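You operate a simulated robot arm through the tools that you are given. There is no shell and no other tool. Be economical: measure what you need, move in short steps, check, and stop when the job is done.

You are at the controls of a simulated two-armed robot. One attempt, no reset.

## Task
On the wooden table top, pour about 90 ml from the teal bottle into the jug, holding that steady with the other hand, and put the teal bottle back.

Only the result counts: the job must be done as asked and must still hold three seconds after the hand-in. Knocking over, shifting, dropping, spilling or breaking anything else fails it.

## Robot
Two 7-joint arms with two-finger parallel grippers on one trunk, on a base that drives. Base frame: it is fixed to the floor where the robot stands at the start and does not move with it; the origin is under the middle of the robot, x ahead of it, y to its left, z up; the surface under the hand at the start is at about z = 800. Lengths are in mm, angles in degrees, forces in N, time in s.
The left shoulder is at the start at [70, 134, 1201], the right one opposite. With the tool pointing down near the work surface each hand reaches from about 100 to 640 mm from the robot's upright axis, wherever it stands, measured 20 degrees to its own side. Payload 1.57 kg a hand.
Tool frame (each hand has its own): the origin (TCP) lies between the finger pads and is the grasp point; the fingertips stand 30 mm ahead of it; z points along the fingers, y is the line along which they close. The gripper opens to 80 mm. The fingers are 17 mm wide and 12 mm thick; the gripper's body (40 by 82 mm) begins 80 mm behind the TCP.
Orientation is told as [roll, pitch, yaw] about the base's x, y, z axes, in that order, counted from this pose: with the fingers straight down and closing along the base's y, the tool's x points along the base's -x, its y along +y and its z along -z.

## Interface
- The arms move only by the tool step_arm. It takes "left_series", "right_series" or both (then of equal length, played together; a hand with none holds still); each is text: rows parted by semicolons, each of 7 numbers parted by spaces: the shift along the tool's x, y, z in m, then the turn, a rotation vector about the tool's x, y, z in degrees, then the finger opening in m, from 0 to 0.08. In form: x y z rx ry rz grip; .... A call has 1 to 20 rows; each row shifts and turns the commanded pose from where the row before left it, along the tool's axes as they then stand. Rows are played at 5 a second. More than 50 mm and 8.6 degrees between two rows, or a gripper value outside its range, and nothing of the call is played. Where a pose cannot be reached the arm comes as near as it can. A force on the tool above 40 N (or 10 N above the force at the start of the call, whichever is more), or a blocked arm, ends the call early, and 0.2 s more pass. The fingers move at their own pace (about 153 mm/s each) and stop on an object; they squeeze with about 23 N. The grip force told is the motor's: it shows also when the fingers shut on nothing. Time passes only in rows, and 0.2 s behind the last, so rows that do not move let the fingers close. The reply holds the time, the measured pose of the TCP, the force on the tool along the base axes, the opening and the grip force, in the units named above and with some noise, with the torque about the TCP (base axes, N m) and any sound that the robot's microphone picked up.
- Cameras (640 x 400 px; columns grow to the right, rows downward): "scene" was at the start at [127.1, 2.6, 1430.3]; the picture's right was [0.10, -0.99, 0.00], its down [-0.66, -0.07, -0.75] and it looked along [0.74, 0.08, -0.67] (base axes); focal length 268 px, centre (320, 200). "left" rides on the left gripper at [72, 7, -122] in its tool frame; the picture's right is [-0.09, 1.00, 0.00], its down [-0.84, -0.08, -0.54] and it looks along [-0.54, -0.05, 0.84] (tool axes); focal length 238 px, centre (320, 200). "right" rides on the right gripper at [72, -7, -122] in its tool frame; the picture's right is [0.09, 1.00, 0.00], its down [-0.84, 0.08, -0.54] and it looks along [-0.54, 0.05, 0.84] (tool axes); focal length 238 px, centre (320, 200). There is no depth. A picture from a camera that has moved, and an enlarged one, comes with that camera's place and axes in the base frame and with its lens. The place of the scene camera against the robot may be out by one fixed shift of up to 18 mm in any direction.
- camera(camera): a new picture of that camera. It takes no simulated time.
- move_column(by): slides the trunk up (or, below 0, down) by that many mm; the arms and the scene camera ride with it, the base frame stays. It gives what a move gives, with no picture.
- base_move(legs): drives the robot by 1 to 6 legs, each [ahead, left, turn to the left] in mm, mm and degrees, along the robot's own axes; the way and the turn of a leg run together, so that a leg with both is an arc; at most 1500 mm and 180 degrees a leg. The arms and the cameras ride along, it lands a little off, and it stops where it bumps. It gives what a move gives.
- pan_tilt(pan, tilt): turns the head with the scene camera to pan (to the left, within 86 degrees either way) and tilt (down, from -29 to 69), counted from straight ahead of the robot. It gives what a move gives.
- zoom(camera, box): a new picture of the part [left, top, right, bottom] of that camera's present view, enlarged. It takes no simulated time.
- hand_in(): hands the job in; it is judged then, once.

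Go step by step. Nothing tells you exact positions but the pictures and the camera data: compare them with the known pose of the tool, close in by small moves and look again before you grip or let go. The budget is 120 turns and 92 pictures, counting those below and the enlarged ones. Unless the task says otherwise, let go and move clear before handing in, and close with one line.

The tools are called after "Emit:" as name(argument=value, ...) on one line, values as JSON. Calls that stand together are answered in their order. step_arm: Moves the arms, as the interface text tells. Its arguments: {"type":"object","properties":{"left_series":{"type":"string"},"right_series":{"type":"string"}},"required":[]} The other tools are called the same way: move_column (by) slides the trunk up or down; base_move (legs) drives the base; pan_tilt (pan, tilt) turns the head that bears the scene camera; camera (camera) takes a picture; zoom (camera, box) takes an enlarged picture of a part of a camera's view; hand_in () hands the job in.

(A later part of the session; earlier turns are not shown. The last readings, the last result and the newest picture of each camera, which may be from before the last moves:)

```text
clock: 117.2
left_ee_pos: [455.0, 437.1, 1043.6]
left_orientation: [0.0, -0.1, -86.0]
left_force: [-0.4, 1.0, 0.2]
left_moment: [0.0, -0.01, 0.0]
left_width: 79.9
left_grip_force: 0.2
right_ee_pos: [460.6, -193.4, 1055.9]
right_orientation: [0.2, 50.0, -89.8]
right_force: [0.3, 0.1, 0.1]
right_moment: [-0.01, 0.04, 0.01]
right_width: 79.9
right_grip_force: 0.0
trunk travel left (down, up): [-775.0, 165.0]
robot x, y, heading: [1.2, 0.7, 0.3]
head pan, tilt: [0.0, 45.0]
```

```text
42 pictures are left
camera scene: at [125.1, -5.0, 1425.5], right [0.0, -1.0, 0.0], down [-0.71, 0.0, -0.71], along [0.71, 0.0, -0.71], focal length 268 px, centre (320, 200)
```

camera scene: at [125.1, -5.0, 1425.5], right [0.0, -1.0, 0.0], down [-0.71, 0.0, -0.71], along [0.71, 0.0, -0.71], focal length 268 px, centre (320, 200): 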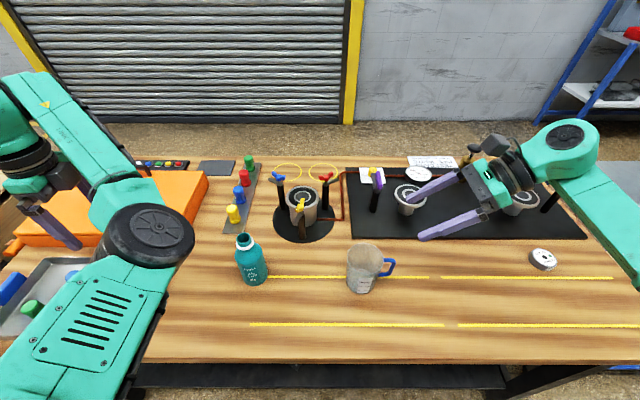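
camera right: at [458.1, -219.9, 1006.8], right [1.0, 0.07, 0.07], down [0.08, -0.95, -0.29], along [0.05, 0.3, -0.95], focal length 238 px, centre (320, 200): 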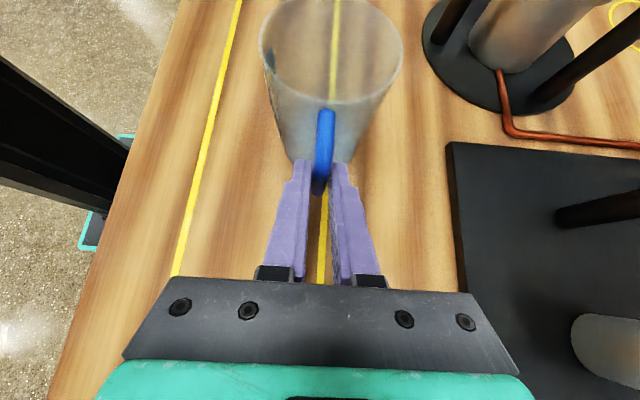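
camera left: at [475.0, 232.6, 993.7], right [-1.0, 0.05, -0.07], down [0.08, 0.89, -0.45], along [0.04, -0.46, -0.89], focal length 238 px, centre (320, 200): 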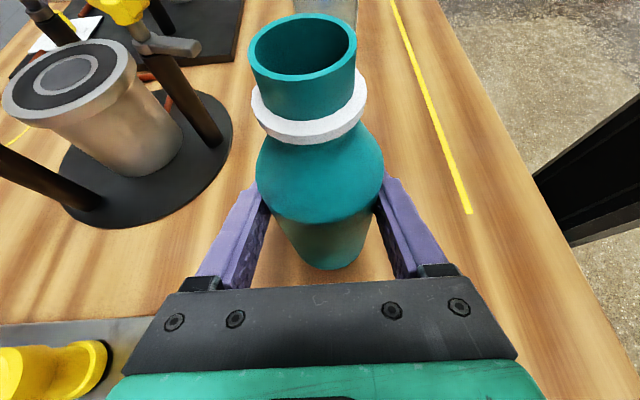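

Yaw alone now turns only the last joint. Drawing the hand back close had swung the elbow up and over, so I'll repeat that, pull in further, and push it over to the outside. The head is turned to watch from a safe angle.

Emit:
step_arm(left_series="0 0 0 0 0 -8 0.08;0 0 0 0 0 -8 0.08;0 0 0 0 0 -8 0.08;0 0 0 0 0 -8 0.08;0 0 0 0 0 -8 0.08;0 0 0 0 0 -8 0.08;0 0 0 0 0 -8 0.08;0 0 0 0 0 -8 0.08;0 0 0 0 0 -8 0.08;0 0 0 0 0 -8 0.08;0 0 0 0 0 -6 0.08;0.015 -0.015 -0.01 0 0 0 0.08;0.015 -0.015 -0.01 0 0 0 0.08;0.015 -0.015 -0.01 0 0 0 0.08;0.015 -0.015 -0.01 0 0 0 0.08;0.015 -0.015 -0.01 0 0 0 0.08;0.015 -0.015 -0.01 0 0 0 0.08;0.015 -0.01 -0.01 0 0 0 0.08;0.01 0 -0.01 0 0 0 0.08;0.01 0 -0.01 0 0 0 0.08")

Emit:
step_arm(left_series="0.01 -0.005 -0.01 0 0 0 0.08;0.01 -0.005 -0.01 0 0 0 0.08;0.01 -0.005 -0.01 0 0 0 0.08;0.01 -0.005 -0.01 0 0 0 0.08;0.01 -0.005 -0.01 0 0 0 0.08;0.01 -0.005 -0.01 0 0 0 0.08;0 0 0 0 0 0 0.08")

Emit:
pan_tilt(pan=45, tilt=35)

Emit:
camera(camera="scene")

```text
clock: 121.4
left_ee_pos: [351.3, 378.7, 1135.6]
left_orientation: [0.0, 0.1, 0.0]
left_force: [0.4, -0.8, 0.0]
left_moment: [0.01, 0.03, 0.0]
left_width: 80.0
left_grip_force: 0.1
left hand out of reach, approached as far as the arm can: row 16, 17, 18, 20
right_ee_pos: [460.6, -192.9, 1056.2]
right_orientation: [0.2, 50.0, -89.6]
right_force: [0.6, -0.1, 0.6]
right_moment: [-0.02, 0.03, 0.0]
right_width: 79.9
right_grip_force: 0.0
trunk travel left (down, up): [-775.0, 165.0]
robot x, y, heading: [0.7, -1.8, 0.1]
head pan, tilt: [0.0, 45.0]
```

```text
clock: 123.0
left_ee_pos: [295.7, 379.3, 1196.1]
left_orientation: [0.0, 0.0, 0.2]
left_force: [0.0, 0.5, -0.2]
left_moment: [0.03, -0.01, 0.02]
left_width: 80.1
left_grip_force: 0.1
left hand out of reach, approached as far as the arm can: row 1, 2, 3, 4, 5, 6
right_ee_pos: [462.0, -192.9, 1056.3]
right_orientation: [0.2, 49.9, -89.6]
right_force: [0.6, 0.8, 0.6]
right_moment: [0.0, -0.03, -0.01]
right_width: 79.9
right_grip_force: 0.1
trunk travel left (down, up): [-775.0, 165.0]
robot x, y, heading: [2.1, 0.4, -0.0]
head pan, tilt: [0.0, 45.0]
```

```text
clock: 124.1
left_ee_pos: [294.6, 379.1, 1196.0]
left_orientation: [-0.1, 0.1, 0.2]
left_force: [0.5, 0.4, 0.3]
left_moment: [0.0, -0.03, 0.01]
left_width: 80.0
left_grip_force: 0.0
right_ee_pos: [461.9, -192.8, 1056.5]
right_orientation: [0.2, 49.9, -89.5]
right_force: [0.6, -0.7, -0.1]
right_moment: [0.02, -0.02, -0.02]
right_width: 80.1
right_grip_force: 0.1
trunk travel left (down, up): [-775.0, 165.0]
robot x, y, heading: [-2.3, 3.7, 0.2]
head pan, tilt: [45.0, 35.0]
```

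```text
41 pictures are left
camera scene: at [105.9, 57.1, 1440.4], right [0.71, -0.71, 0.0], down [-0.4, -0.41, -0.82], along [0.58, 0.58, -0.57], focal length 268 px, centre (320, 200)
```

scene: 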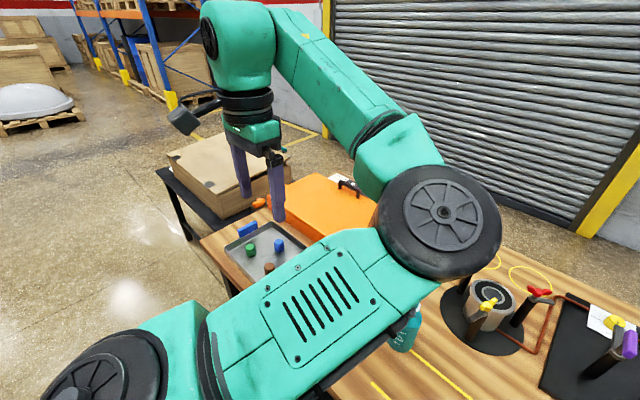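

The left elbow won't flip over, so I'll work around it by driving. The right arm reaches inboard very well, and the left works well further out to its left. So I'll grip the bottle here, lift it, drive the base back and to the right, pour there, and drive back. First I'll bring the left hand to its proven pre-grasp.

Emit:
step_arm(left_series="-0.02 -0.003 0.018 0 0 0 0.08;-0.02 -0.003 0.018 0 0 0 0.08;-0.02 -0.003 0.018 0 0 0 0.08;-0.02 -0.003 0.018 0 0 0 0.08;-0.02 -0.003 0.018 0 0 0 0.08;-0.02 -0.003 0.018 0 0 0 0.08;-0.02 -0.003 0.018 0 0 0 0.08;-0.02 -0.003 0.018 0 0 0 0.08;0 0 0.0135 0 0 -7.5 0.08;0 0 0.0135 0 0 -7.5 0.08;0 0 0.0135 0 0 -7.5 0.08;0 0 0 0 0 -7.5 0.08;0 0 0 0 0 -7.5 0.08;0 0 0 0 0 -7.5 0.08;0 0 0 0 0 -7.5 0.08;0 0 0 0 0 -7.5 0.08;0 0 0 0 0 -7.5 0.08;0 0 0 0 0 -7.5 0.08;0 0 0 0 0 -7.5 0.08;0 0 0 0 0 -7.5 0.08")

Emit:
step_arm(left_series="0 0 0 0 5 0 0.08;0 0 0 0 5 0 0.08;0 0 0 0 5 0 0.08;0 0 0 0 5 0 0.08;0 0 0 0 5 0 0.08;0 0 0 0 5 0 0.08;0 0 0 0 5 0 0.08;0 0 0 0 5 0 0.08;0 0 0 0 5 0 0.08;0 0 0 0 5 0 0.08;0 0 0 0 5 0 0.08;0 0 0 0 5 0 0.08;0 0 0 0 0 0 0.08")

Emit:
pan_tilt(pan=0, tilt=45)

Emit:
camera(camera="scene")

```text
clock: 128.3
left_ee_pos: [454.2, 360.9, 1011.3]
left_orientation: [0.1, 0.1, 90.1]
left_force: [-0.3, -0.4, 0.1]
left_moment: [0.03, -0.03, -0.04]
left_width: 80.0
left_grip_force: 0.1
left hand out of reach, approached as far as the arm can: row 2
right_ee_pos: [460.5, -193.8, 1056.4]
right_orientation: [0.2, 50.1, -89.6]
right_force: [0.5, 1.0, 0.1]
right_moment: [0.0, 0.03, 0.01]
right_width: 80.0
right_grip_force: 0.1
trunk travel left (down, up): [-775.0, 165.0]
robot x, y, heading: [1.3, -1.1, 0.1]
head pan, tilt: [45.0, 35.0]
```

```text
clock: 131.1
left_ee_pos: [453.4, 359.7, 1011.0]
left_orientation: [0.1, 59.9, 90.3]
left_force: [0.3, -0.1, 0.4]
left_moment: [0.01, -0.04, -0.02]
left_width: 80.0
left_grip_force: 0.1
right_ee_pos: [462.1, -193.2, 1055.4]
right_orientation: [0.3, 50.1, -89.6]
right_force: [-0.7, -0.3, 0.4]
right_moment: [-0.02, -0.03, -0.05]
right_width: 80.0
right_grip_force: 0.0
trunk travel left (down, up): [-775.0, 165.0]
robot x, y, heading: [1.8, 0.6, 0.0]
head pan, tilt: [45.0, 35.0]
```

```text
clock: 132.2
left_ee_pos: [455.3, 359.6, 1011.0]
left_orientation: [0.1, 59.9, 90.4]
left_force: [-0.8, -0.1, 0.2]
left_moment: [-0.01, -0.01, -0.01]
left_width: 79.8
left_grip_force: 0.0
right_ee_pos: [460.3, -191.9, 1056.2]
right_orientation: [0.2, 50.0, -89.6]
right_force: [0.8, -0.5, -0.2]
right_moment: [0.01, 0.01, 0.04]
right_width: 79.9
right_grip_force: 0.0
trunk travel left (down, up): [-775.0, 165.0]
robot x, y, heading: [0.2, 1.8, 0.1]
head pan, tilt: [0.0, 45.0]
```

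```text
40 pictures are left
camera scene: at [125.2, -4.9, 1425.6], right [0.0, -1.0, 0.0], down [-0.71, 0.0, -0.71], along [0.71, 0.0, -0.71], focal length 268 px, centre (320, 200)
```

scene: 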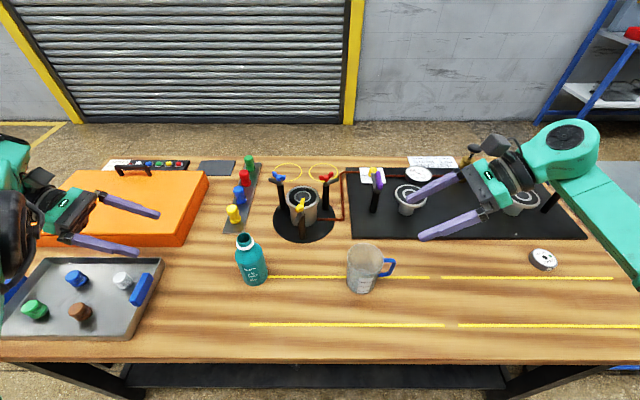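

The left arm looks different now, perhaps outboard at last. A quick look.

Emit:
pan_tilt(pan=60, tilt=40)

Emit:
camera(camera="scene")

```text
clock: 133.5
left_ee_pos: [453.3, 361.3, 1012.8]
left_orientation: [0.1, 59.8, 90.3]
left_force: [-0.9, -0.6, 0.2]
left_moment: [-0.02, 0.01, 0.02]
left_width: 79.9
left_grip_force: 0.0
right_ee_pos: [460.7, -193.1, 1057.1]
right_orientation: [0.3, 50.0, -89.6]
right_force: [-0.7, 0.1, 0.1]
right_moment: [0.0, 0.03, -0.03]
right_width: 79.9
right_grip_force: 0.1
trunk travel left (down, up): [-775.0, 165.0]
robot x, y, heading: [1.6, 0.7, 0.2]
head pan, tilt: [60.0, 40.0]
```

```text
39 pictures are left
camera scene: at [86.2, 68.5, 1432.8], right [0.87, -0.5, 0.0], down [-0.32, -0.56, -0.77], along [0.38, 0.66, -0.64], focal length 268 px, centre (320, 200)
```

scene: 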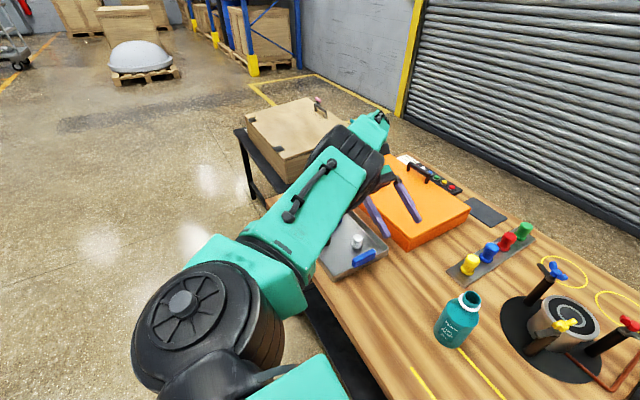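

I'll go to the pre-grasp and check the bottle.

Emit:
step_arm(left_series="-0.0042 -0.0043 0.0221 0 0 0 0.08;-0.0042 -0.0043 0.0221 0 0 0 0.08;-0.0042 -0.0043 0.0221 0 0 0 0.08;-0.0042 -0.0043 0.0221 0 0 0 0.08;-0.0042 -0.0043 0.0221 0 0 0 0.08;-0.0042 -0.0043 0.0221 0 0 0 0.08;0 0 0 0 0 0 0.08")

Emit:
camera(camera="left")

```text
clock: 135.1
left_ee_pos: [481.1, 258.7, 924.7]
left_orientation: [0.2, 60.0, 90.2]
left_force: [-0.2, -0.8, -0.4]
left_moment: [-0.03, 0.03, -0.02]
left_width: 79.8
left_grip_force: 0.0
right_ee_pos: [460.1, -192.1, 1055.7]
right_orientation: [0.2, 49.9, -89.6]
right_force: [0.0, 0.8, -0.5]
right_moment: [-0.01, 0.01, -0.02]
right_width: 79.8
right_grip_force: 0.0
trunk travel left (down, up): [-775.0, 165.0]
robot x, y, heading: [0.6, 3.0, 0.0]
head pan, tilt: [60.0, 40.0]
```

```text
38 pictures are left
camera left: at [474.5, 328.1, 1046.2], right [-1.0, 0.04, -0.08], down [0.08, 0.89, -0.45], along [0.05, -0.46, -0.89], focal length 238 px, centre (320, 200)
```

left: 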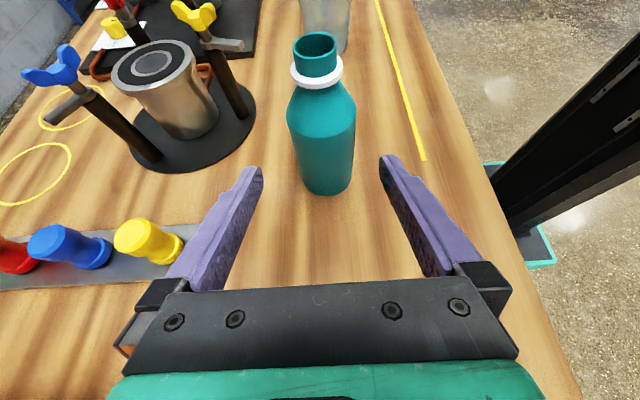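

The bottle stands upright, about 2–3 mm off its old x. I'll close in and grip.

Emit:
step_arm(left_series="0 0.0005 0.0184 0 0 0 0.08;0 0.0005 0.0184 0 0 0 0.08;0 0.0005 0.0184 0 0 0 0.08;0 0.0005 0.0184 0 0 0 0.08;0 0.0005 0.0184 0 0 0 0.08;0 0.0005 0.0184 0 0 0 0.08;0 0 0 0 0 0 0.08;0 0 0 0 0 0 0.065;0 0 0 0 0 0 0.04;0 0 0 0 0 0 0.04")

Emit:
camera(camera="left")

```text
clock: 137.3
left_ee_pos: [477.6, 162.5, 868.3]
left_orientation: [0.2, 60.0, 90.2]
left_force: [-1.4, -0.7, 0.1]
left_moment: [0.02, -0.04, -0.01]
left_width: 57.4
left_grip_force: 23.0
right_ee_pos: [460.3, -193.2, 1055.1]
right_orientation: [0.2, 50.1, -89.7]
right_force: [0.1, -0.7, -0.9]
right_moment: [0.01, 0.03, 0.0]
right_width: 80.1
right_grip_force: 0.1
trunk travel left (down, up): [-775.0, 165.0]
robot x, y, heading: [-1.0, -1.0, 0.0]
head pan, tilt: [60.0, 40.0]
```

```text
37 pictures are left
camera left: at [471.8, 233.2, 990.7], right [-1.0, 0.04, -0.08], down [0.08, 0.89, -0.45], along [0.05, -0.46, -0.89], focal length 238 px, centre (320, 200)
```

left: 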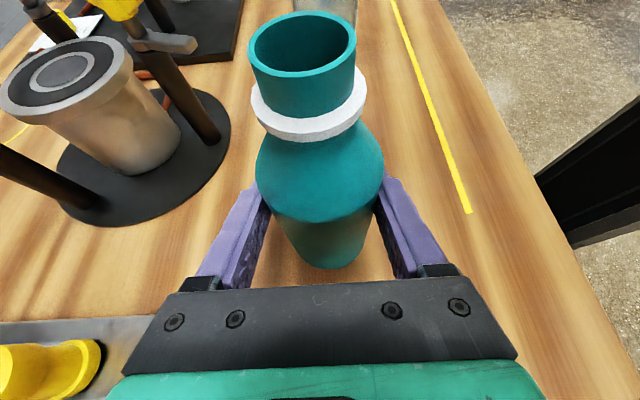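

Gripped. I'll lift it clear, then drive back 125 mm and right 210 mm.

Emit:
step_arm(left_series="0.0078 0 -0.0045 0 0 0 0.04;0.0156 0 -0.009 0 0 0 0.04;0.0156 0 -0.009 0 0 0 0.04;0.0156 0 -0.009 0 0 0 0.04;0.0156 0 -0.009 0 0 0 0.04;0.0156 0 -0.009 0 0 0 0.04;0.0145 0 -0.0084 0 0 0 0.04;0 0 0 0 0 0 0.04")

Emit:
base_move(legs=[[-125, 0, 0], [0, -210, 0]])

Emit:
pan_tilt(pan=10, tilt=45)

Emit:
camera(camera="scene")

```text
clock: 139.1
left_ee_pos: [477.8, 162.7, 984.2]
left_orientation: [0.3, 60.0, 90.3]
left_force: [0.4, 0.3, -1.3]
left_moment: [-0.01, 0.0, -0.01]
left_width: 57.6
left_grip_force: 23.5
right_ee_pos: [461.0, -192.8, 1056.5]
right_orientation: [0.2, 49.9, -89.5]
right_force: [0.6, 0.6, -0.2]
right_moment: [0.0, 0.04, -0.02]
right_width: 80.1
right_grip_force: 0.0
trunk travel left (down, up): [-775.0, 165.0]
robot x, y, heading: [-1.3, -2.3, 0.4]
head pan, tilt: [60.0, 40.0]
```

```text
clock: 141.6
left_ee_pos: [352.8, -44.2, 984.2]
left_orientation: [0.2, 60.0, 90.0]
left_force: [-0.3, 1.1, -2.7]
left_moment: [-0.02, 0.01, 0.01]
left_width: 57.4
left_grip_force: 22.5
right_ee_pos: [334.7, -401.0, 1056.6]
right_orientation: [0.2, 50.1, -89.9]
right_force: [-0.9, 0.5, 0.1]
right_moment: [-0.01, 0.0, 0.01]
right_width: 80.2
right_grip_force: 0.0
trunk travel left (down, up): [-775.0, 165.0]
robot x, y, heading: [-127.7, -209.6, -0.3]
head pan, tilt: [60.0, 40.0]
```

```text
clock: 142.8
left_ee_pos: [352.3, -45.8, 984.8]
left_orientation: [0.2, 60.1, 90.0]
left_force: [-0.4, -0.3, -3.1]
left_moment: [-0.02, 0.02, 0.0]
left_width: 57.3
left_grip_force: 23.3
right_ee_pos: [334.1, -402.6, 1056.9]
right_orientation: [0.2, 50.0, -89.9]
right_force: [-1.0, 1.3, 1.0]
right_moment: [-0.01, -0.02, 0.01]
right_width: 80.4
right_grip_force: 0.0
trunk travel left (down, up): [-775.0, 165.0]
robot x, y, heading: [-120.4, -204.2, -0.3]
head pan, tilt: [10.0, 45.0]
```

```text
36 pictures are left
camera scene: at [-1.6, -198.2, 1425.5], right [0.17, -0.98, 0.0], down [-0.7, -0.12, -0.71], along [0.7, 0.12, -0.71], focal length 268 px, centre (320, 200)
```

scene: 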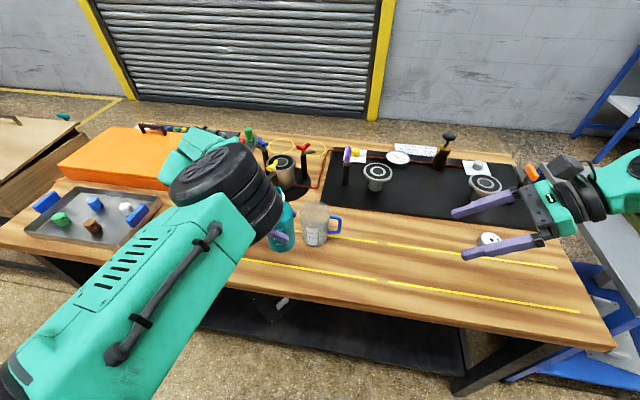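

The drive landed well. The left hand now goes beside the jug with a slight tilt, and the right hand goes to its handle pre-grasp.

Emit:
step_arm(left_series="0 0 0 0 -5 0 0.04;0 0 0 0 -5 0 0.04;0 0 0 0 -5 0 0.04;0 0 0 0 -5 0 0.04;-0.0058 -0.0178 -0.0048 0 0 0 0.04;-0.0058 -0.0178 -0.0048 0 0 0 0.04;-0.0058 -0.0178 -0.0048 0 0 0 0.04;-0.0058 -0.0178 -0.0048 0 0 0 0.04;-0.0058 -0.0178 -0.0048 0 0 0 0.04;-0.0058 -0.0178 -0.0048 0 0 0 0.04;0 0 0 0 0 0 0.04", right_series="0.0004 0.01255 0.0193 0 0 0 0.08;0.0004 0.01255 0.0193 0 0 0 0.08;0.0004 0.01255 0.0193 0 0 0 0.08;0.0004 0.01255 0.0193 0 0 0 0.08;0.0004 0.01255 0.0193 0 0 0 0.08;0.0004 0.01255 0.0193 0 0 0 0.08;0.0004 0.01255 0.0193 0 0 0 0.08;0.0004 0.01255 0.0193 0 0 0 0.08;0.0004 0.01255 0.0193 0 0 0 0.08;0.0004 0.01255 0.0193 0 0 0 0.08;0 0 0 0 0 0 0.08")

Emit:
camera(camera="right")

Emit:
camera(camera="scene")

```text
clock: 145.2
left_ee_pos: [458.0, -0.8, 983.7]
left_orientation: [0.1, 39.9, 90.0]
left_force: [0.3, 0.3, -1.8]
left_moment: [0.0, -0.02, -0.01]
left_width: 57.5
left_grip_force: 23.0
right_ee_pos: [461.0, -252.8, 935.7]
right_orientation: [0.2, 50.1, -89.9]
right_force: [0.5, 0.0, 0.3]
right_moment: [0.02, 0.0, -0.02]
right_width: 79.9
right_grip_force: 0.1
trunk travel left (down, up): [-775.0, 165.0]
robot x, y, heading: [-128.0, -207.7, -0.2]
head pan, tilt: [10.0, 45.0]
```

```text
35 pictures are left
camera right: at [454.6, -299.4, 1070.0], right [1.0, 0.06, 0.07], down [0.08, -0.95, -0.29], along [0.05, 0.3, -0.95], focal length 238 px, centre (320, 200)
```

right: 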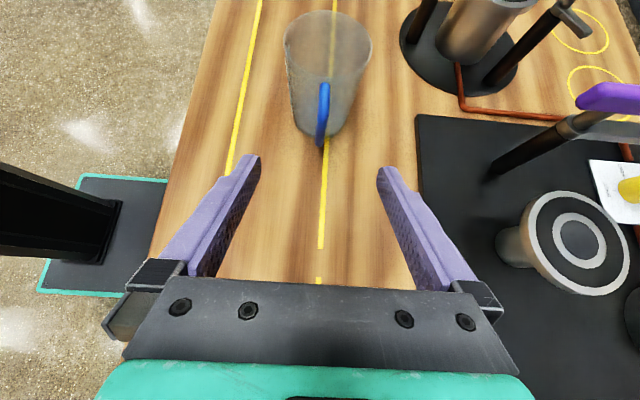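

```text
34 pictures are left
camera scene: at [-2.0, -199.5, 1425.6], right [0.17, -0.99, 0.0], down [-0.7, -0.12, -0.71], along [0.7, 0.12, -0.71], focal length 268 px, centre (320, 200)
```

scene: 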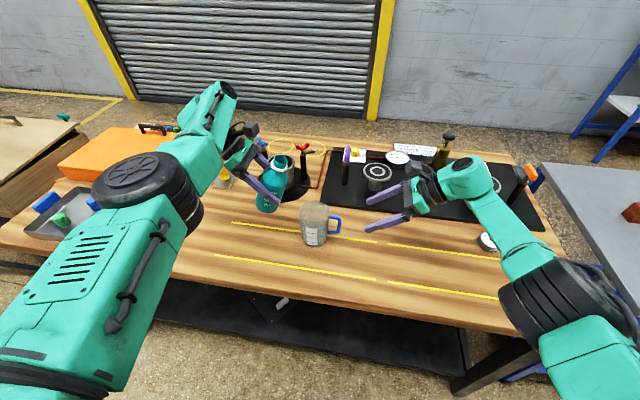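

Exact on both, and the handle is at x≈461, centred. I'll close in with the right hand and take the handle.

Emit:
step_arm(right_series="0 0 0.0165 0 0 0 0.08;0 0 0.0165 0 0 0 0.08;0 0 0.0165 0 0 0 0.08;0 0 0.0165 0 0 0 0.08;0 0 0.0165 0 0 0 0.08;0 0 0.0165 0 0 0 0.08;0 0 0 0 0 0 0.08;0 0 0 0 0 0 0.03;0 0 0 0 0 0 0.018;0 0 0 0 0 0 0;0 0 0 0 0 0 0")

Emit:
zoom(camera="scene", box=[220, 130, 460, 270])

```text
clock: 147.6
left_ee_pos: [458.0, -1.2, 985.0]
left_orientation: [0.1, 40.0, 89.9]
left_force: [-0.2, -0.2, -1.3]
left_moment: [-0.03, 0.05, -0.01]
left_width: 57.5
left_grip_force: 22.8
right_ee_pos: [440.7, -175.4, 881.3]
right_orientation: [-1.1, 50.3, -90.1]
right_force: [0.7, -1.0, 1.3]
right_moment: [0.1, -0.12, -0.09]
right_width: 11.6
right_grip_force: 23.0
right hand out of reach, approached as far as the arm can: row 3, 4, 5, 6
trunk travel left (down, up): [-775.0, 165.0]
robot x, y, heading: [-126.0, -205.8, 0.0]
head pan, tilt: [10.0, 45.0]
```

```text
2.67 times, centred on (340, 200) of scene
camera zoom: at [-1.5, -198.2, 1425.5], right [0.17, -0.99, 0.0], down [-0.7, -0.12, -0.71], along [0.7, 0.12, -0.71], focal length 716 px, centre (267, 200)
```

zoom: 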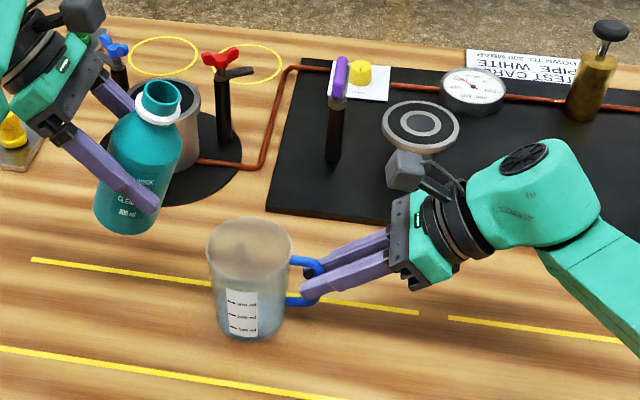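

The right hand fell short in x (441 instead of 461). I need to see whether the jug was disturbed.

Emit:
camera(camera="right")

Emit:
camera(camera="left")

```text
32 pictures are left
camera right: at [438.4, -224.1, 1016.2], right [1.0, 0.07, 0.06], down [0.09, -0.95, -0.3], along [0.03, 0.3, -0.95], focal length 238 px, centre (320, 200)
```

right: 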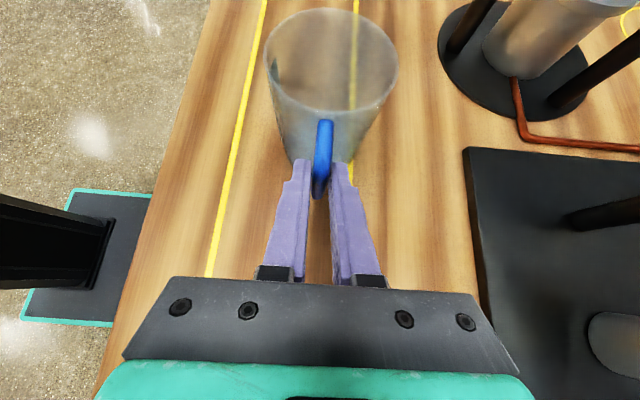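

```text
31 pictures are left
camera left: at [453.2, 23.0, 1121.7], right [-1.0, 0.07, -0.06], down [0.08, 0.99, -0.12], along [0.05, -0.13, -0.99], focal length 238 px, centre (320, 200)
```

left: 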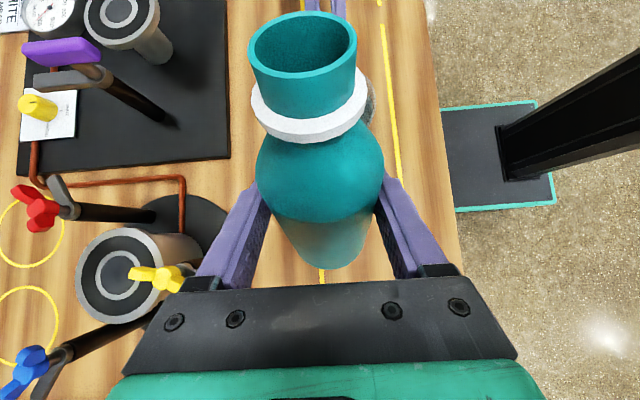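

The jug was pulled about 18 mm toward me as the fingers closed off-centre. Since I hold it firmly now, driving the base 19 mm ahead will slide it straight back to its place.

Emit:
base_move(legs=[[19, 0, 0]])

Emit:
camera(camera="right")

```text
clock: 148.4
left_ee_pos: [475.3, 0.0, 985.3]
left_orientation: [0.0, 40.0, 90.0]
left_force: [-0.1, -0.9, -1.8]
left_moment: [-0.04, -0.04, 0.03]
left_width: 57.3
left_grip_force: 23.1
right_ee_pos: [458.4, -176.5, 882.1]
right_orientation: [-1.0, 50.2, -89.9]
right_force: [-0.5, -1.3, -0.6]
right_moment: [-0.08, -0.02, -0.01]
right_width: 11.2
right_grip_force: 23.1
trunk travel left (down, up): [-775.0, 165.0]
robot x, y, heading: [-101.1, -201.5, 0.1]
head pan, tilt: [10.0, 45.0]
```

```text
30 pictures are left
camera right: at [455.1, -223.6, 1016.4], right [1.0, 0.07, 0.06], down [0.09, -0.95, -0.3], along [0.03, 0.3, -0.95], focal length 238 px, centre (320, 200)
```

right: 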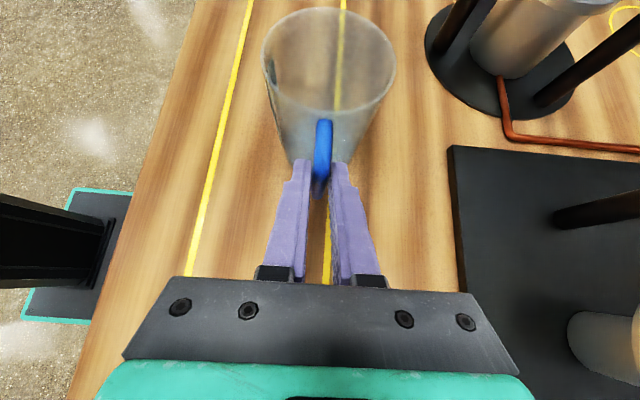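

The jug is back within about 2 mm. Now I'll align the bottle in x and tilt to 60° (no flow expected yet), checking that the arm holds position.

Emit:
step_arm(left_series="0 0.006 0 0 -4 0 0.04;0 0.006 0 0 -4 0 0.04;0 0.0055 0 0 -4 0 0.04;0 0 0 0 -4 0 0.04;0 0 0 0 -4 0 0.04;0 0 0 0 -4 0 0.04;0 0 0 0 -4 0 0.04;0 0 0 0 -4 0 0.04;0 0 0 0 0 0 0.04")

Emit:
zoom(camera="scene", box=[220, 130, 460, 270])

```text
clock: 150.4
left_ee_pos: [458.8, -0.6, 984.9]
left_orientation: [0.1, 8.0, 89.8]
left_force: [0.8, 0.5, -2.6]
left_moment: [-0.07, -0.01, 0.05]
left_width: 57.1
left_grip_force: 23.3
right_ee_pos: [459.0, -176.2, 881.6]
right_orientation: [-1.1, 50.2, -90.0]
right_force: [-0.3, -1.5, 4.2]
right_moment: [0.12, -0.11, -0.03]
right_width: 11.4
right_grip_force: 22.9
trunk travel left (down, up): [-775.0, 165.0]
robot x, y, heading: [-105.9, -205.3, -0.2]
head pan, tilt: [10.0, 45.0]
```

```text
2.67 times, centred on (340, 200) of scene
camera zoom: at [16.7, -198.5, 1425.6], right [0.17, -0.99, 0.0], down [-0.7, -0.12, -0.71], along [0.7, 0.12, -0.71], focal length 716 px, centre (267, 200)
```

zoom: 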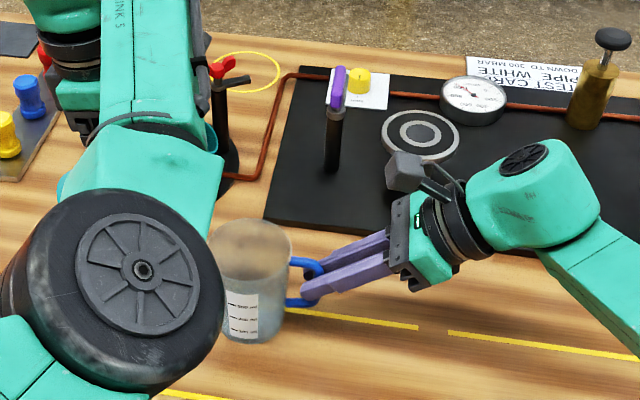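

Holding exactly. Continuing to 68° and viewing from the right wrist camera.

Emit:
step_arm(left_series="0 0 0 0 -4 0 0.04;0 0 0 0 -4 0 0.04;0 0 0 0 -4 0 0.04;0 0 0 0 -4 0 0.04;0 0 0 0 0 0 0.04")

Emit:
camera(camera="right")

Emit:
camera(camera="left")

```text
clock: 151.6
left_ee_pos: [458.0, 0.5, 984.3]
left_orientation: [0.1, -8.1, 89.9]
left_force: [0.3, -0.1, -2.2]
left_moment: [-0.04, 0.0, 0.0]
left_width: 57.3
left_grip_force: 22.9
right_ee_pos: [459.5, -176.6, 882.5]
right_orientation: [-1.1, 50.2, -90.0]
right_force: [-0.1, -1.2, 3.6]
right_moment: [0.15, -0.17, -0.02]
right_width: 11.4
right_grip_force: 22.6
trunk travel left (down, up): [-775.0, 165.0]
robot x, y, heading: [-107.5, -204.3, -0.1]
head pan, tilt: [10.0, 45.0]
```

```text
28 pictures are left
camera right: at [456.5, -224.0, 1015.7], right [1.0, 0.07, 0.06], down [0.09, -0.95, -0.3], along [0.03, 0.3, -0.95], focal length 238 px, centre (320, 200)
```

right: 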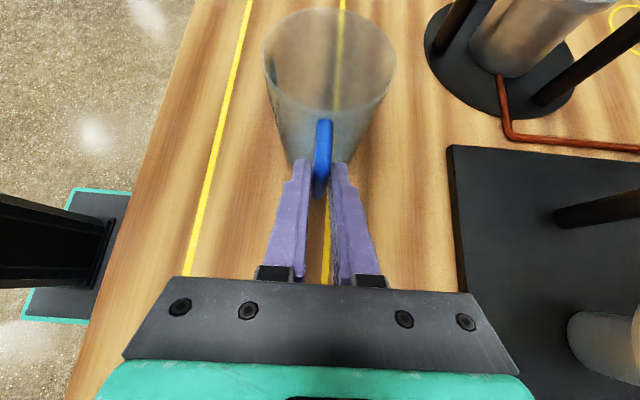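

```text
27 pictures are left
camera left: at [453.4, -88.3, 1093.2], right [-1.0, 0.09, 0.01], down [0.08, 0.75, 0.65], along [0.05, 0.65, -0.76], focal length 238 px, centre (320, 200)
```

left: 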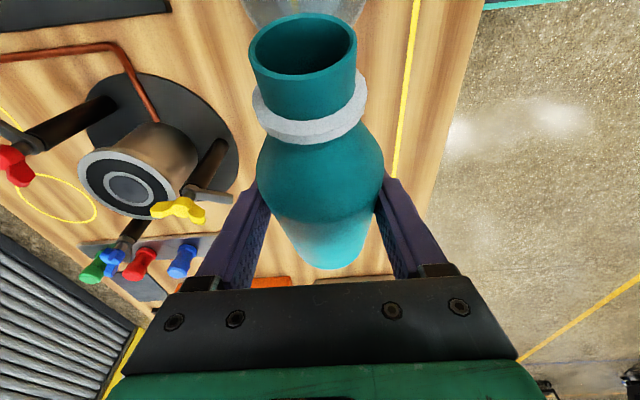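

The mouth is over the jug but 100 mm above it. I'll lower 49 mm before any flow starts.

Emit:
step_arm(left_series="0.0025 0 0.012 0 0 0 0.04;0.0025 0 0.012 0 0 0 0.04;0.0025 0 0.012 0 0 0 0.04;0.0025 0 0.012 0 0 0 0.04;0 0 0 0 0 0 0.04")

Emit:
step_arm(left_series="0 0 0 0 -2 0 0.04;0 0 0 0 -2 0 0.04;0 0 0 0 0 0 0.04")

Emit:
camera(camera="right")

```text
clock: 152.8
left_ee_pos: [458.8, -3.5, 934.6]
left_orientation: [0.0, -7.9, 89.8]
left_force: [-0.4, -0.9, -2.6]
left_moment: [-0.04, 0.05, 0.04]
left_width: 57.3
left_grip_force: 23.9
right_ee_pos: [459.7, -177.2, 881.5]
right_orientation: [-1.1, 50.3, -90.0]
right_force: [-0.5, -0.8, 3.9]
right_moment: [0.17, -0.15, 0.02]
right_width: 11.4
right_grip_force: 22.9
trunk travel left (down, up): [-775.0, 165.0]
robot x, y, heading: [-103.2, -206.9, -0.1]
head pan, tilt: [10.0, 45.0]
```

```text
clock: 153.6
left_ee_pos: [459.2, -4.8, 934.7]
left_orientation: [0.1, -12.0, 89.9]
left_force: [0.7, -0.4, -2.2]
left_moment: [-0.06, -0.01, 0.01]
left_width: 57.3
left_grip_force: 23.1
right_ee_pos: [460.4, -176.5, 881.7]
right_orientation: [-1.2, 50.3, -90.0]
right_force: [-0.6, -0.7, 4.0]
right_moment: [0.19, -0.15, -0.01]
right_width: 11.1
right_grip_force: 23.5
trunk travel left (down, up): [-775.0, 165.0]
robot x, y, heading: [-102.0, -205.5, -0.2]
head pan, tilt: [10.0, 45.0]
```

```text
26 pictures are left
camera right: at [456.5, -223.9, 1015.7], right [1.0, 0.07, 0.06], down [0.09, -0.95, -0.3], along [0.03, 0.3, -0.95], focal length 238 px, centre (320, 200)
```

right: 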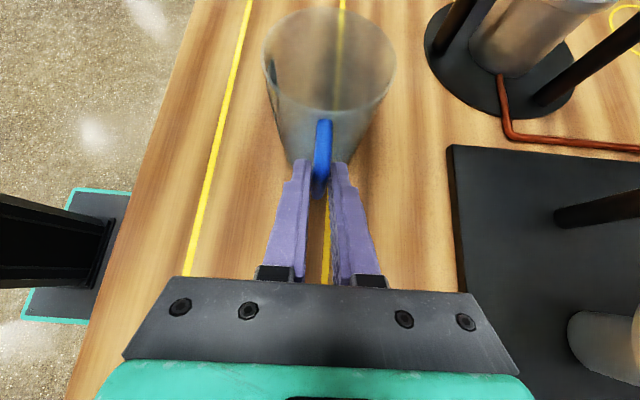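

No flow yet at 72°. I'll go in small steps and watch the jug through the label side and from the right camera.

Emit:
step_arm(left_series="0 0 0 0 -1.5 0 0.04;0 0 0 0 -1.5 0 0.04;0 0 0 0 0 0 0.04;0 0 0 0 0 0 0.04")

Emit:
zoom(camera="scene", box=[280, 190, 360, 270])

```text
clock: 154.6
left_ee_pos: [457.7, -3.7, 935.4]
left_orientation: [0.2, -15.0, 89.9]
left_force: [0.2, -0.6, -1.4]
left_moment: [-0.01, 0.01, -0.04]
left_width: 57.1
left_grip_force: 23.0
right_ee_pos: [460.0, -177.3, 882.3]
right_orientation: [-1.2, 50.2, -90.0]
right_force: [1.2, 0.4, 4.1]
right_moment: [0.18, -0.1, -0.02]
right_width: 11.1
right_grip_force: 23.5
trunk travel left (down, up): [-775.0, 165.0]
robot x, y, heading: [-105.2, -206.7, -0.1]
head pan, tilt: [10.0, 45.0]
```

```text
5.00 times, centred on (320, 230) of scene
camera zoom: at [16.9, -198.4, 1425.6], right [0.17, -0.99, 0.0], down [-0.7, -0.12, -0.71], along [0.7, 0.12, -0.71], focal length 1342 px, centre (320, 50)
```

zoom: 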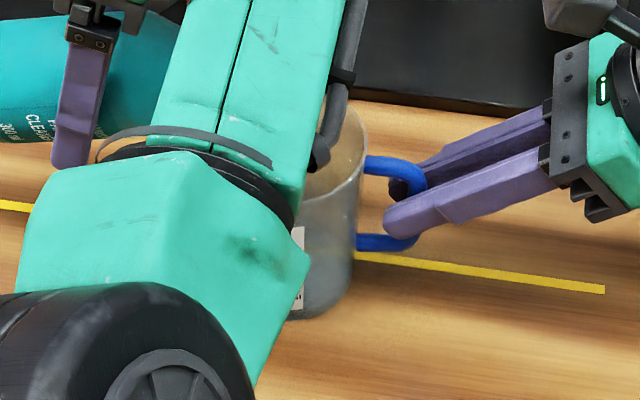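

The forearm hides the label now, so the right wrist camera has to serve. On to 78°.

Emit:
step_arm(left_series="0 0 0 0 -1.5 0 0.04;0 0 0 0 -1.5 0 0.04;0 0 0 0 0 0 0.04;0 0 0 0 0 0 0.04")

Emit:
zoom(camera="right", box=[240, 0, 420, 200])

```text
clock: 155.6
left_ee_pos: [458.6, -2.5, 936.6]
left_orientation: [0.1, -18.1, 89.8]
left_force: [-0.2, 0.5, -1.4]
left_moment: [0.01, -0.01, -0.02]
left_width: 57.0
left_grip_force: 22.9
right_ee_pos: [459.8, -176.6, 880.9]
right_orientation: [-1.2, 50.2, -90.0]
right_force: [0.7, -0.2, 2.6]
right_moment: [0.17, -0.14, -0.04]
right_width: 11.4
right_grip_force: 22.7
trunk travel left (down, up): [-775.0, 165.0]
robot x, y, heading: [-108.2, -203.6, 0.2]
head pan, tilt: [10.0, 45.0]
```

```text
2.00 times, centred on (330, 100) of right
camera zoom: at [456.6, -223.9, 1015.6], right [1.0, 0.07, 0.06], down [0.09, -0.95, -0.3], along [0.03, 0.3, -0.95], focal length 477 px, centre (300, 400)
```

zoom: 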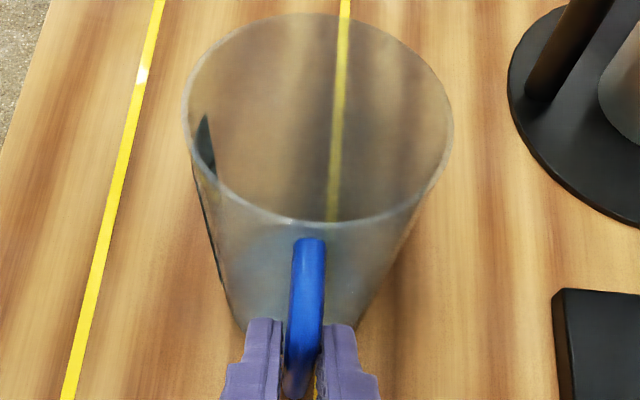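

I see no liquid yet. The weight readings are lower but noisy, so I'll average several.

Emit:
step_arm(left_series="0 0 0 0 0 0 0.04")

Emit:
step_arm(left_series="0 0 0 0 0 0 0.04")

Emit:
step_arm(left_series="0 0 0 0 0 0 0.04")

Emit:
step_arm(left_series="0 0 0 0 0 0 0.04")

Emit:
step_arm(left_series="0 0 0 0 0 0 0.04")

Emit:
zoom(camera="left", box=[230, 0, 390, 150])

```text
clock: 156.0
left_ee_pos: [459.8, -3.9, 935.1]
left_orientation: [0.0, -18.0, 89.8]
left_force: [-0.8, -0.4, -2.4]
left_moment: [-0.04, -0.02, 0.02]
left_width: 57.2
left_grip_force: 22.9
right_ee_pos: [460.1, -175.6, 880.2]
right_orientation: [-1.2, 50.1, -89.9]
right_force: [0.2, -0.8, 3.3]
right_moment: [0.12, -0.11, -0.03]
right_width: 11.3
right_grip_force: 22.9
trunk travel left (down, up): [-775.0, 165.0]
robot x, y, heading: [-105.1, -204.9, 0.0]
head pan, tilt: [10.0, 45.0]
```

```text
clock: 156.4
left_ee_pos: [459.0, -3.1, 936.5]
left_orientation: [0.1, -18.0, 89.9]
left_force: [0.1, -0.5, -2.2]
left_moment: [-0.04, 0.01, -0.02]
left_width: 57.5
left_grip_force: 23.0
right_ee_pos: [459.6, -176.6, 881.9]
right_orientation: [-1.1, 50.1, -90.0]
right_force: [0.5, 0.0, 2.7]
right_moment: [0.12, -0.1, -0.03]
right_width: 11.2
right_grip_force: 23.3
trunk travel left (down, up): [-775.0, 165.0]
robot x, y, heading: [-107.1, -208.2, 0.1]
head pan, tilt: [10.0, 45.0]
```

```text
clock: 156.8
left_ee_pos: [460.5, -4.0, 935.7]
left_orientation: [0.1, -18.0, 89.7]
left_force: [-0.1, -0.1, -2.5]
left_moment: [-0.01, 0.02, 0.0]
left_width: 57.0
left_grip_force: 23.1
right_ee_pos: [460.3, -176.7, 881.7]
right_orientation: [-1.2, 50.2, -90.0]
right_force: [-0.1, -0.6, 3.4]
right_moment: [0.15, -0.06, -0.05]
right_width: 11.3
right_grip_force: 23.3
trunk travel left (down, up): [-775.0, 165.0]
robot x, y, heading: [-103.1, -206.5, 0.0]
head pan, tilt: [10.0, 45.0]
```

```text
clock: 157.2
left_ee_pos: [459.4, -4.2, 935.1]
left_orientation: [0.1, -18.0, 89.8]
left_force: [-1.0, 0.7, -1.5]
left_moment: [-0.03, -0.01, 0.03]
left_width: 57.5
left_grip_force: 23.0
right_ee_pos: [460.9, -176.0, 883.0]
right_orientation: [-1.2, 50.2, -90.0]
right_force: [0.1, -0.6, 1.9]
right_moment: [0.12, -0.12, 0.01]
right_width: 11.4
right_grip_force: 22.9
trunk travel left (down, up): [-775.0, 165.0]
robot x, y, heading: [-107.6, -210.5, -0.1]
head pan, tilt: [10.0, 45.0]
```

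```text
clock: 157.6
left_ee_pos: [457.8, -4.4, 935.2]
left_orientation: [0.2, -17.9, 89.8]
left_force: [0.6, 0.1, -2.0]
left_moment: [-0.01, 0.04, -0.01]
left_width: 57.0
left_grip_force: 23.3
right_ee_pos: [459.4, -176.5, 880.9]
right_orientation: [-1.2, 50.1, -89.9]
right_force: [-1.5, -1.1, 2.0]
right_moment: [0.13, -0.1, -0.01]
right_width: 11.3
right_grip_force: 23.7
trunk travel left (down, up): [-775.0, 165.0]
robot x, y, heading: [-108.4, -206.0, -0.1]
head pan, tilt: [10.0, 45.0]
```

```text
2.67 times, centred on (310, 75) of left
camera zoom: at [453.6, -109.5, 1027.2], right [-1.0, 0.09, 0.03], down [0.08, 0.63, 0.77], along [0.05, 0.77, -0.63], focal length 636 px, centre (347, 533)
```

zoom: 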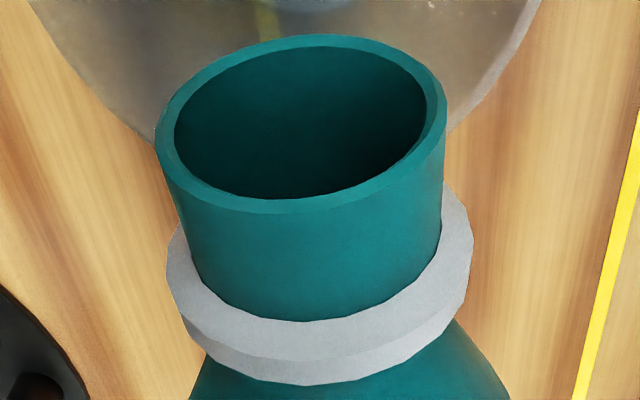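

No loss yet (about 2.1 N), and the lip sits nicely inside the jug. Next 81°.

Emit:
step_arm(left_series="0 0 0 0 -1.5 0 0.04;0 0 0 0 -1.5 0 0.04;0 0 0 0 0 0 0.04;0 0 0 0 0 0 0.04")

Emit:
zoom(camera="left", box=[230, 0, 390, 150])

```text
clock: 158.6
left_ee_pos: [459.6, -2.8, 936.2]
left_orientation: [0.1, -20.9, 89.8]
left_force: [0.0, -0.8, -1.8]
left_moment: [-0.05, -0.03, 0.0]
left_width: 57.0
left_grip_force: 23.0
right_ee_pos: [460.4, -176.3, 881.4]
right_orientation: [-1.2, 50.2, -90.1]
right_force: [0.2, 0.8, 2.6]
right_moment: [0.13, -0.1, 0.04]
right_width: 11.3
right_grip_force: 23.3
trunk travel left (down, up): [-775.0, 165.0]
robot x, y, heading: [-104.3, -207.8, -0.0]
head pan, tilt: [10.0, 45.0]
```

```text
2.67 times, centred on (310, 75) of left
camera zoom: at [453.7, -114.3, 1021.6], right [-1.0, 0.09, 0.04], down [0.08, 0.59, 0.81], along [0.05, 0.81, -0.59], focal length 636 px, centre (347, 533)
```

zoom: 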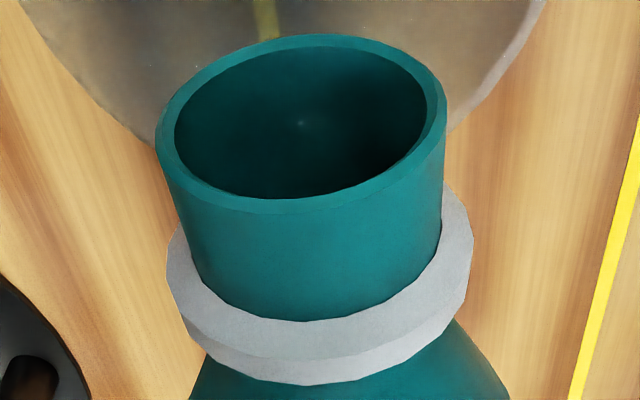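

A faint glint shows in the neck, so the liquid is near the lip. I'll go smaller: 83°.

Emit:
step_arm(left_series="0 0 0 0 -1 0 0.04;0 0 0 0 -1 0 0.04;0 0 0 0 0 0 0.04;0 0 0 0 0 0 0.04")

Emit:
zoom(camera="left", box=[230, 0, 390, 150])

```text
clock: 159.6
left_ee_pos: [459.3, -4.2, 935.7]
left_orientation: [0.1, -23.1, 89.8]
left_force: [0.0, -0.6, -1.6]
left_moment: [0.0, 0.02, 0.05]
left_width: 57.1
left_grip_force: 23.0
right_ee_pos: [460.8, -177.6, 881.1]
right_orientation: [-1.2, 50.2, -90.0]
right_force: [0.1, -0.8, 2.6]
right_moment: [0.1, -0.09, -0.04]
right_width: 11.1
right_grip_force: 23.1
trunk travel left (down, up): [-775.0, 165.0]
robot x, y, heading: [-105.9, -202.1, -0.1]
head pan, tilt: [10.0, 45.0]
```

```text
2.67 times, centred on (310, 75) of left
camera zoom: at [454.1, -117.4, 1017.4], right [-1.0, 0.09, 0.04], down [0.08, 0.56, 0.83], along [0.05, 0.83, -0.56], focal length 636 px, centre (347, 533)
```

zoom: 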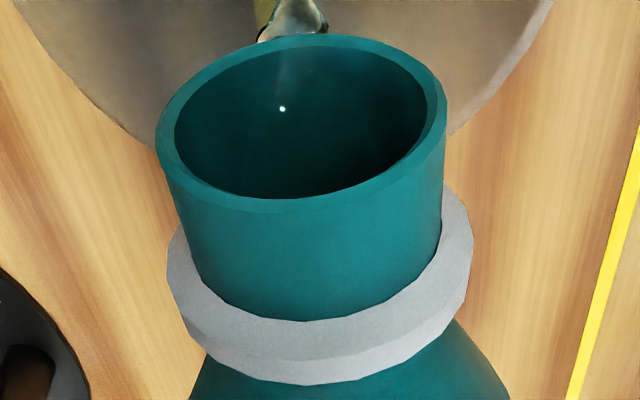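

Flow has begun as a thin clear stream into the jug. I'll let it settle at this tilt and look at the jug.

Emit:
step_arm(left_series="0 0 0 0 0 0 0.04;0 0 0 0 0 0 0.04;0 0 0 0 0 0 0.04;0 0 0 0 0 0 0.04")

Emit:
zoom(camera="right", box=[240, 0, 420, 200])

Emit:
zoom(camera="left", box=[230, 0, 390, 150])

```text
clock: 160.6
left_ee_pos: [459.4, -4.1, 935.4]
left_orientation: [0.0, -23.0, 89.8]
left_force: [-0.3, 0.4, -1.9]
left_moment: [-0.05, 0.0, 0.03]
left_width: 57.1
left_grip_force: 22.3
right_ee_pos: [459.8, -176.0, 883.2]
right_orientation: [-1.3, 50.1, -90.0]
right_force: [1.2, 0.3, 2.3]
right_moment: [0.1, -0.1, -0.01]
right_width: 11.5
right_grip_force: 23.1
trunk travel left (down, up): [-775.0, 165.0]
robot x, y, heading: [-109.7, -205.5, 0.2]
head pan, tilt: [10.0, 45.0]
```

```text
2.00 times, centred on (330, 100) of right
camera zoom: at [456.7, -223.9, 1015.5], right [1.0, 0.07, 0.06], down [0.09, -0.95, -0.3], along [0.03, 0.3, -0.95], focal length 477 px, centre (300, 400)
```

zoom: 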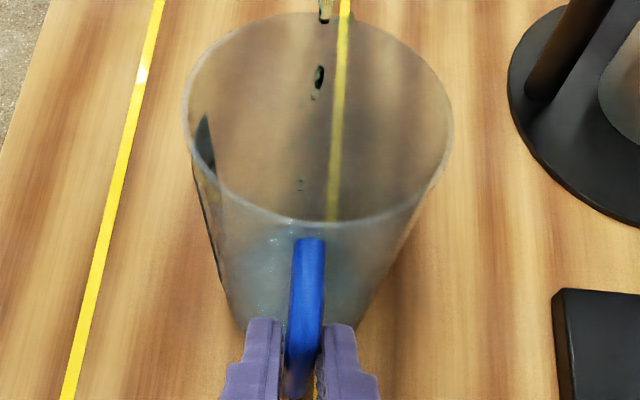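

```text
2.67 times, centred on (310, 75) of left
camera zoom: at [454.1, -117.5, 1017.5], right [-1.0, 0.09, 0.04], down [0.08, 0.56, 0.83], along [0.05, 0.83, -0.56], focal length 636 px, centre (347, 533)
```

zoom: 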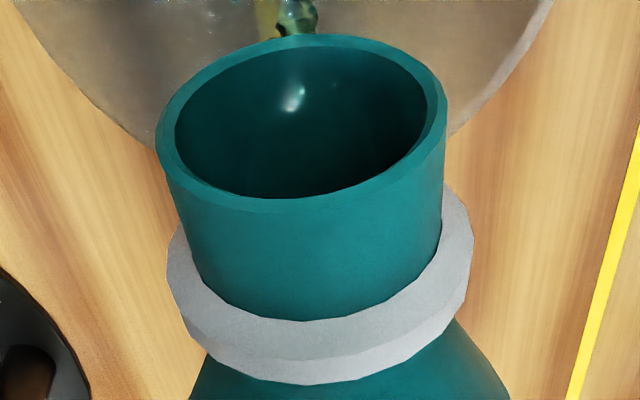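

It trickles well inside the jug. I'll tilt 2° more, let it run for 2 s, and look again.

Emit:
step_arm(left_series="0 0 0 0 -1 0 0.04;0 0 0 0 -1 0 0.04;0 0 0 0 0 0 0.04;0 0 0 0 0 0 0.04;0 0 0 0 0 0 0.04;0 0 0 0 0 0 0.04;0 0 0 0 0 0 0.04;0 0 0 0 0 0 0.04;0 0 0 0 0 0 0.04;0 0 0 0 0 0 0.04")

Emit:
zoom(camera="right", box=[240, 0, 420, 200])

```text
clock: 162.8
left_ee_pos: [460.2, -2.2, 934.9]
left_orientation: [0.1, -25.0, 89.7]
left_force: [-0.1, -0.7, -2.1]
left_moment: [-0.03, -0.01, 0.0]
left_width: 57.2
left_grip_force: 23.1
right_ee_pos: [460.2, -176.9, 881.7]
right_orientation: [-1.1, 50.2, -90.0]
right_force: [-0.1, -0.5, 2.4]
right_moment: [0.05, -0.06, 0.04]
right_width: 11.3
right_grip_force: 22.9
trunk travel left (down, up): [-775.0, 165.0]
robot x, y, heading: [-104.7, -203.9, -0.4]
head pan, tilt: [10.0, 45.0]
```

```text
2.00 times, centred on (330, 100) of right
camera zoom: at [456.8, -223.9, 1015.5], right [1.0, 0.07, 0.06], down [0.09, -0.95, -0.3], along [0.03, 0.3, -0.95], focal length 477 px, centre (300, 400)
```

zoom: 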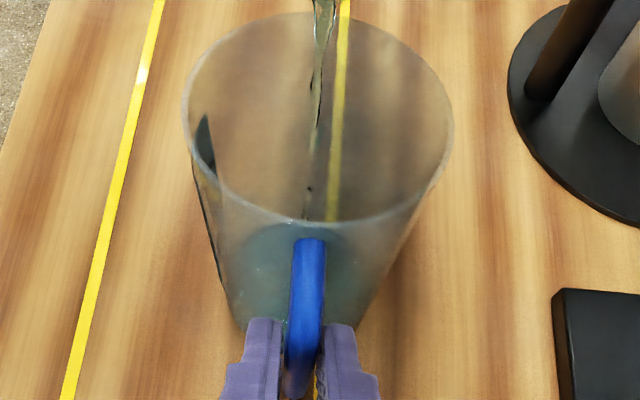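

A steady stream with a pool forming. I'll check the level at the visible edge of the jug from the head camera while it runs.

Emit:
step_arm(left_series="0 0 0 0 0 0 0.04;0 0 0 0 0 0 0.04;0 0 0 0 0 0 0.04;0 0 0 0 0 0 0.04;0 0 0 0 0 0 0.04")

Emit:
zoom(camera="scene", box=[300, 195, 350, 255])

```text
clock: 164.0
left_ee_pos: [458.9, -3.0, 934.2]
left_orientation: [0.1, -25.0, 89.9]
left_force: [0.3, 0.0, -2.8]
left_moment: [-0.01, -0.04, 0.02]
left_width: 57.0
left_grip_force: 22.9
right_ee_pos: [461.3, -175.5, 881.7]
right_orientation: [-1.2, 50.2, -89.9]
right_force: [-0.1, -0.6, 2.9]
right_moment: [0.05, -0.06, -0.02]
right_width: 11.3
right_grip_force: 22.9
trunk travel left (down, up): [-775.0, 165.0]
robot x, y, heading: [-106.9, -209.0, -0.2]
head pan, tilt: [10.0, 45.0]
```

```text
6.67 times, centred on (325, 225) of scene
camera zoom: at [17.2, -198.3, 1425.5], right [0.17, -0.99, 0.0], down [-0.7, -0.12, -0.71], along [0.7, 0.12, -0.71], focal length 1789 px, centre (287, 33)
```

zoom: 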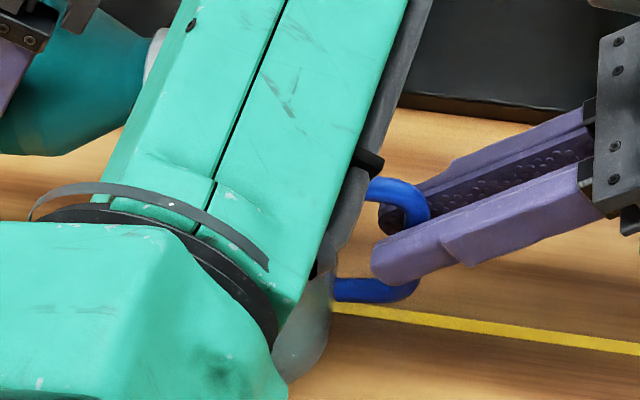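

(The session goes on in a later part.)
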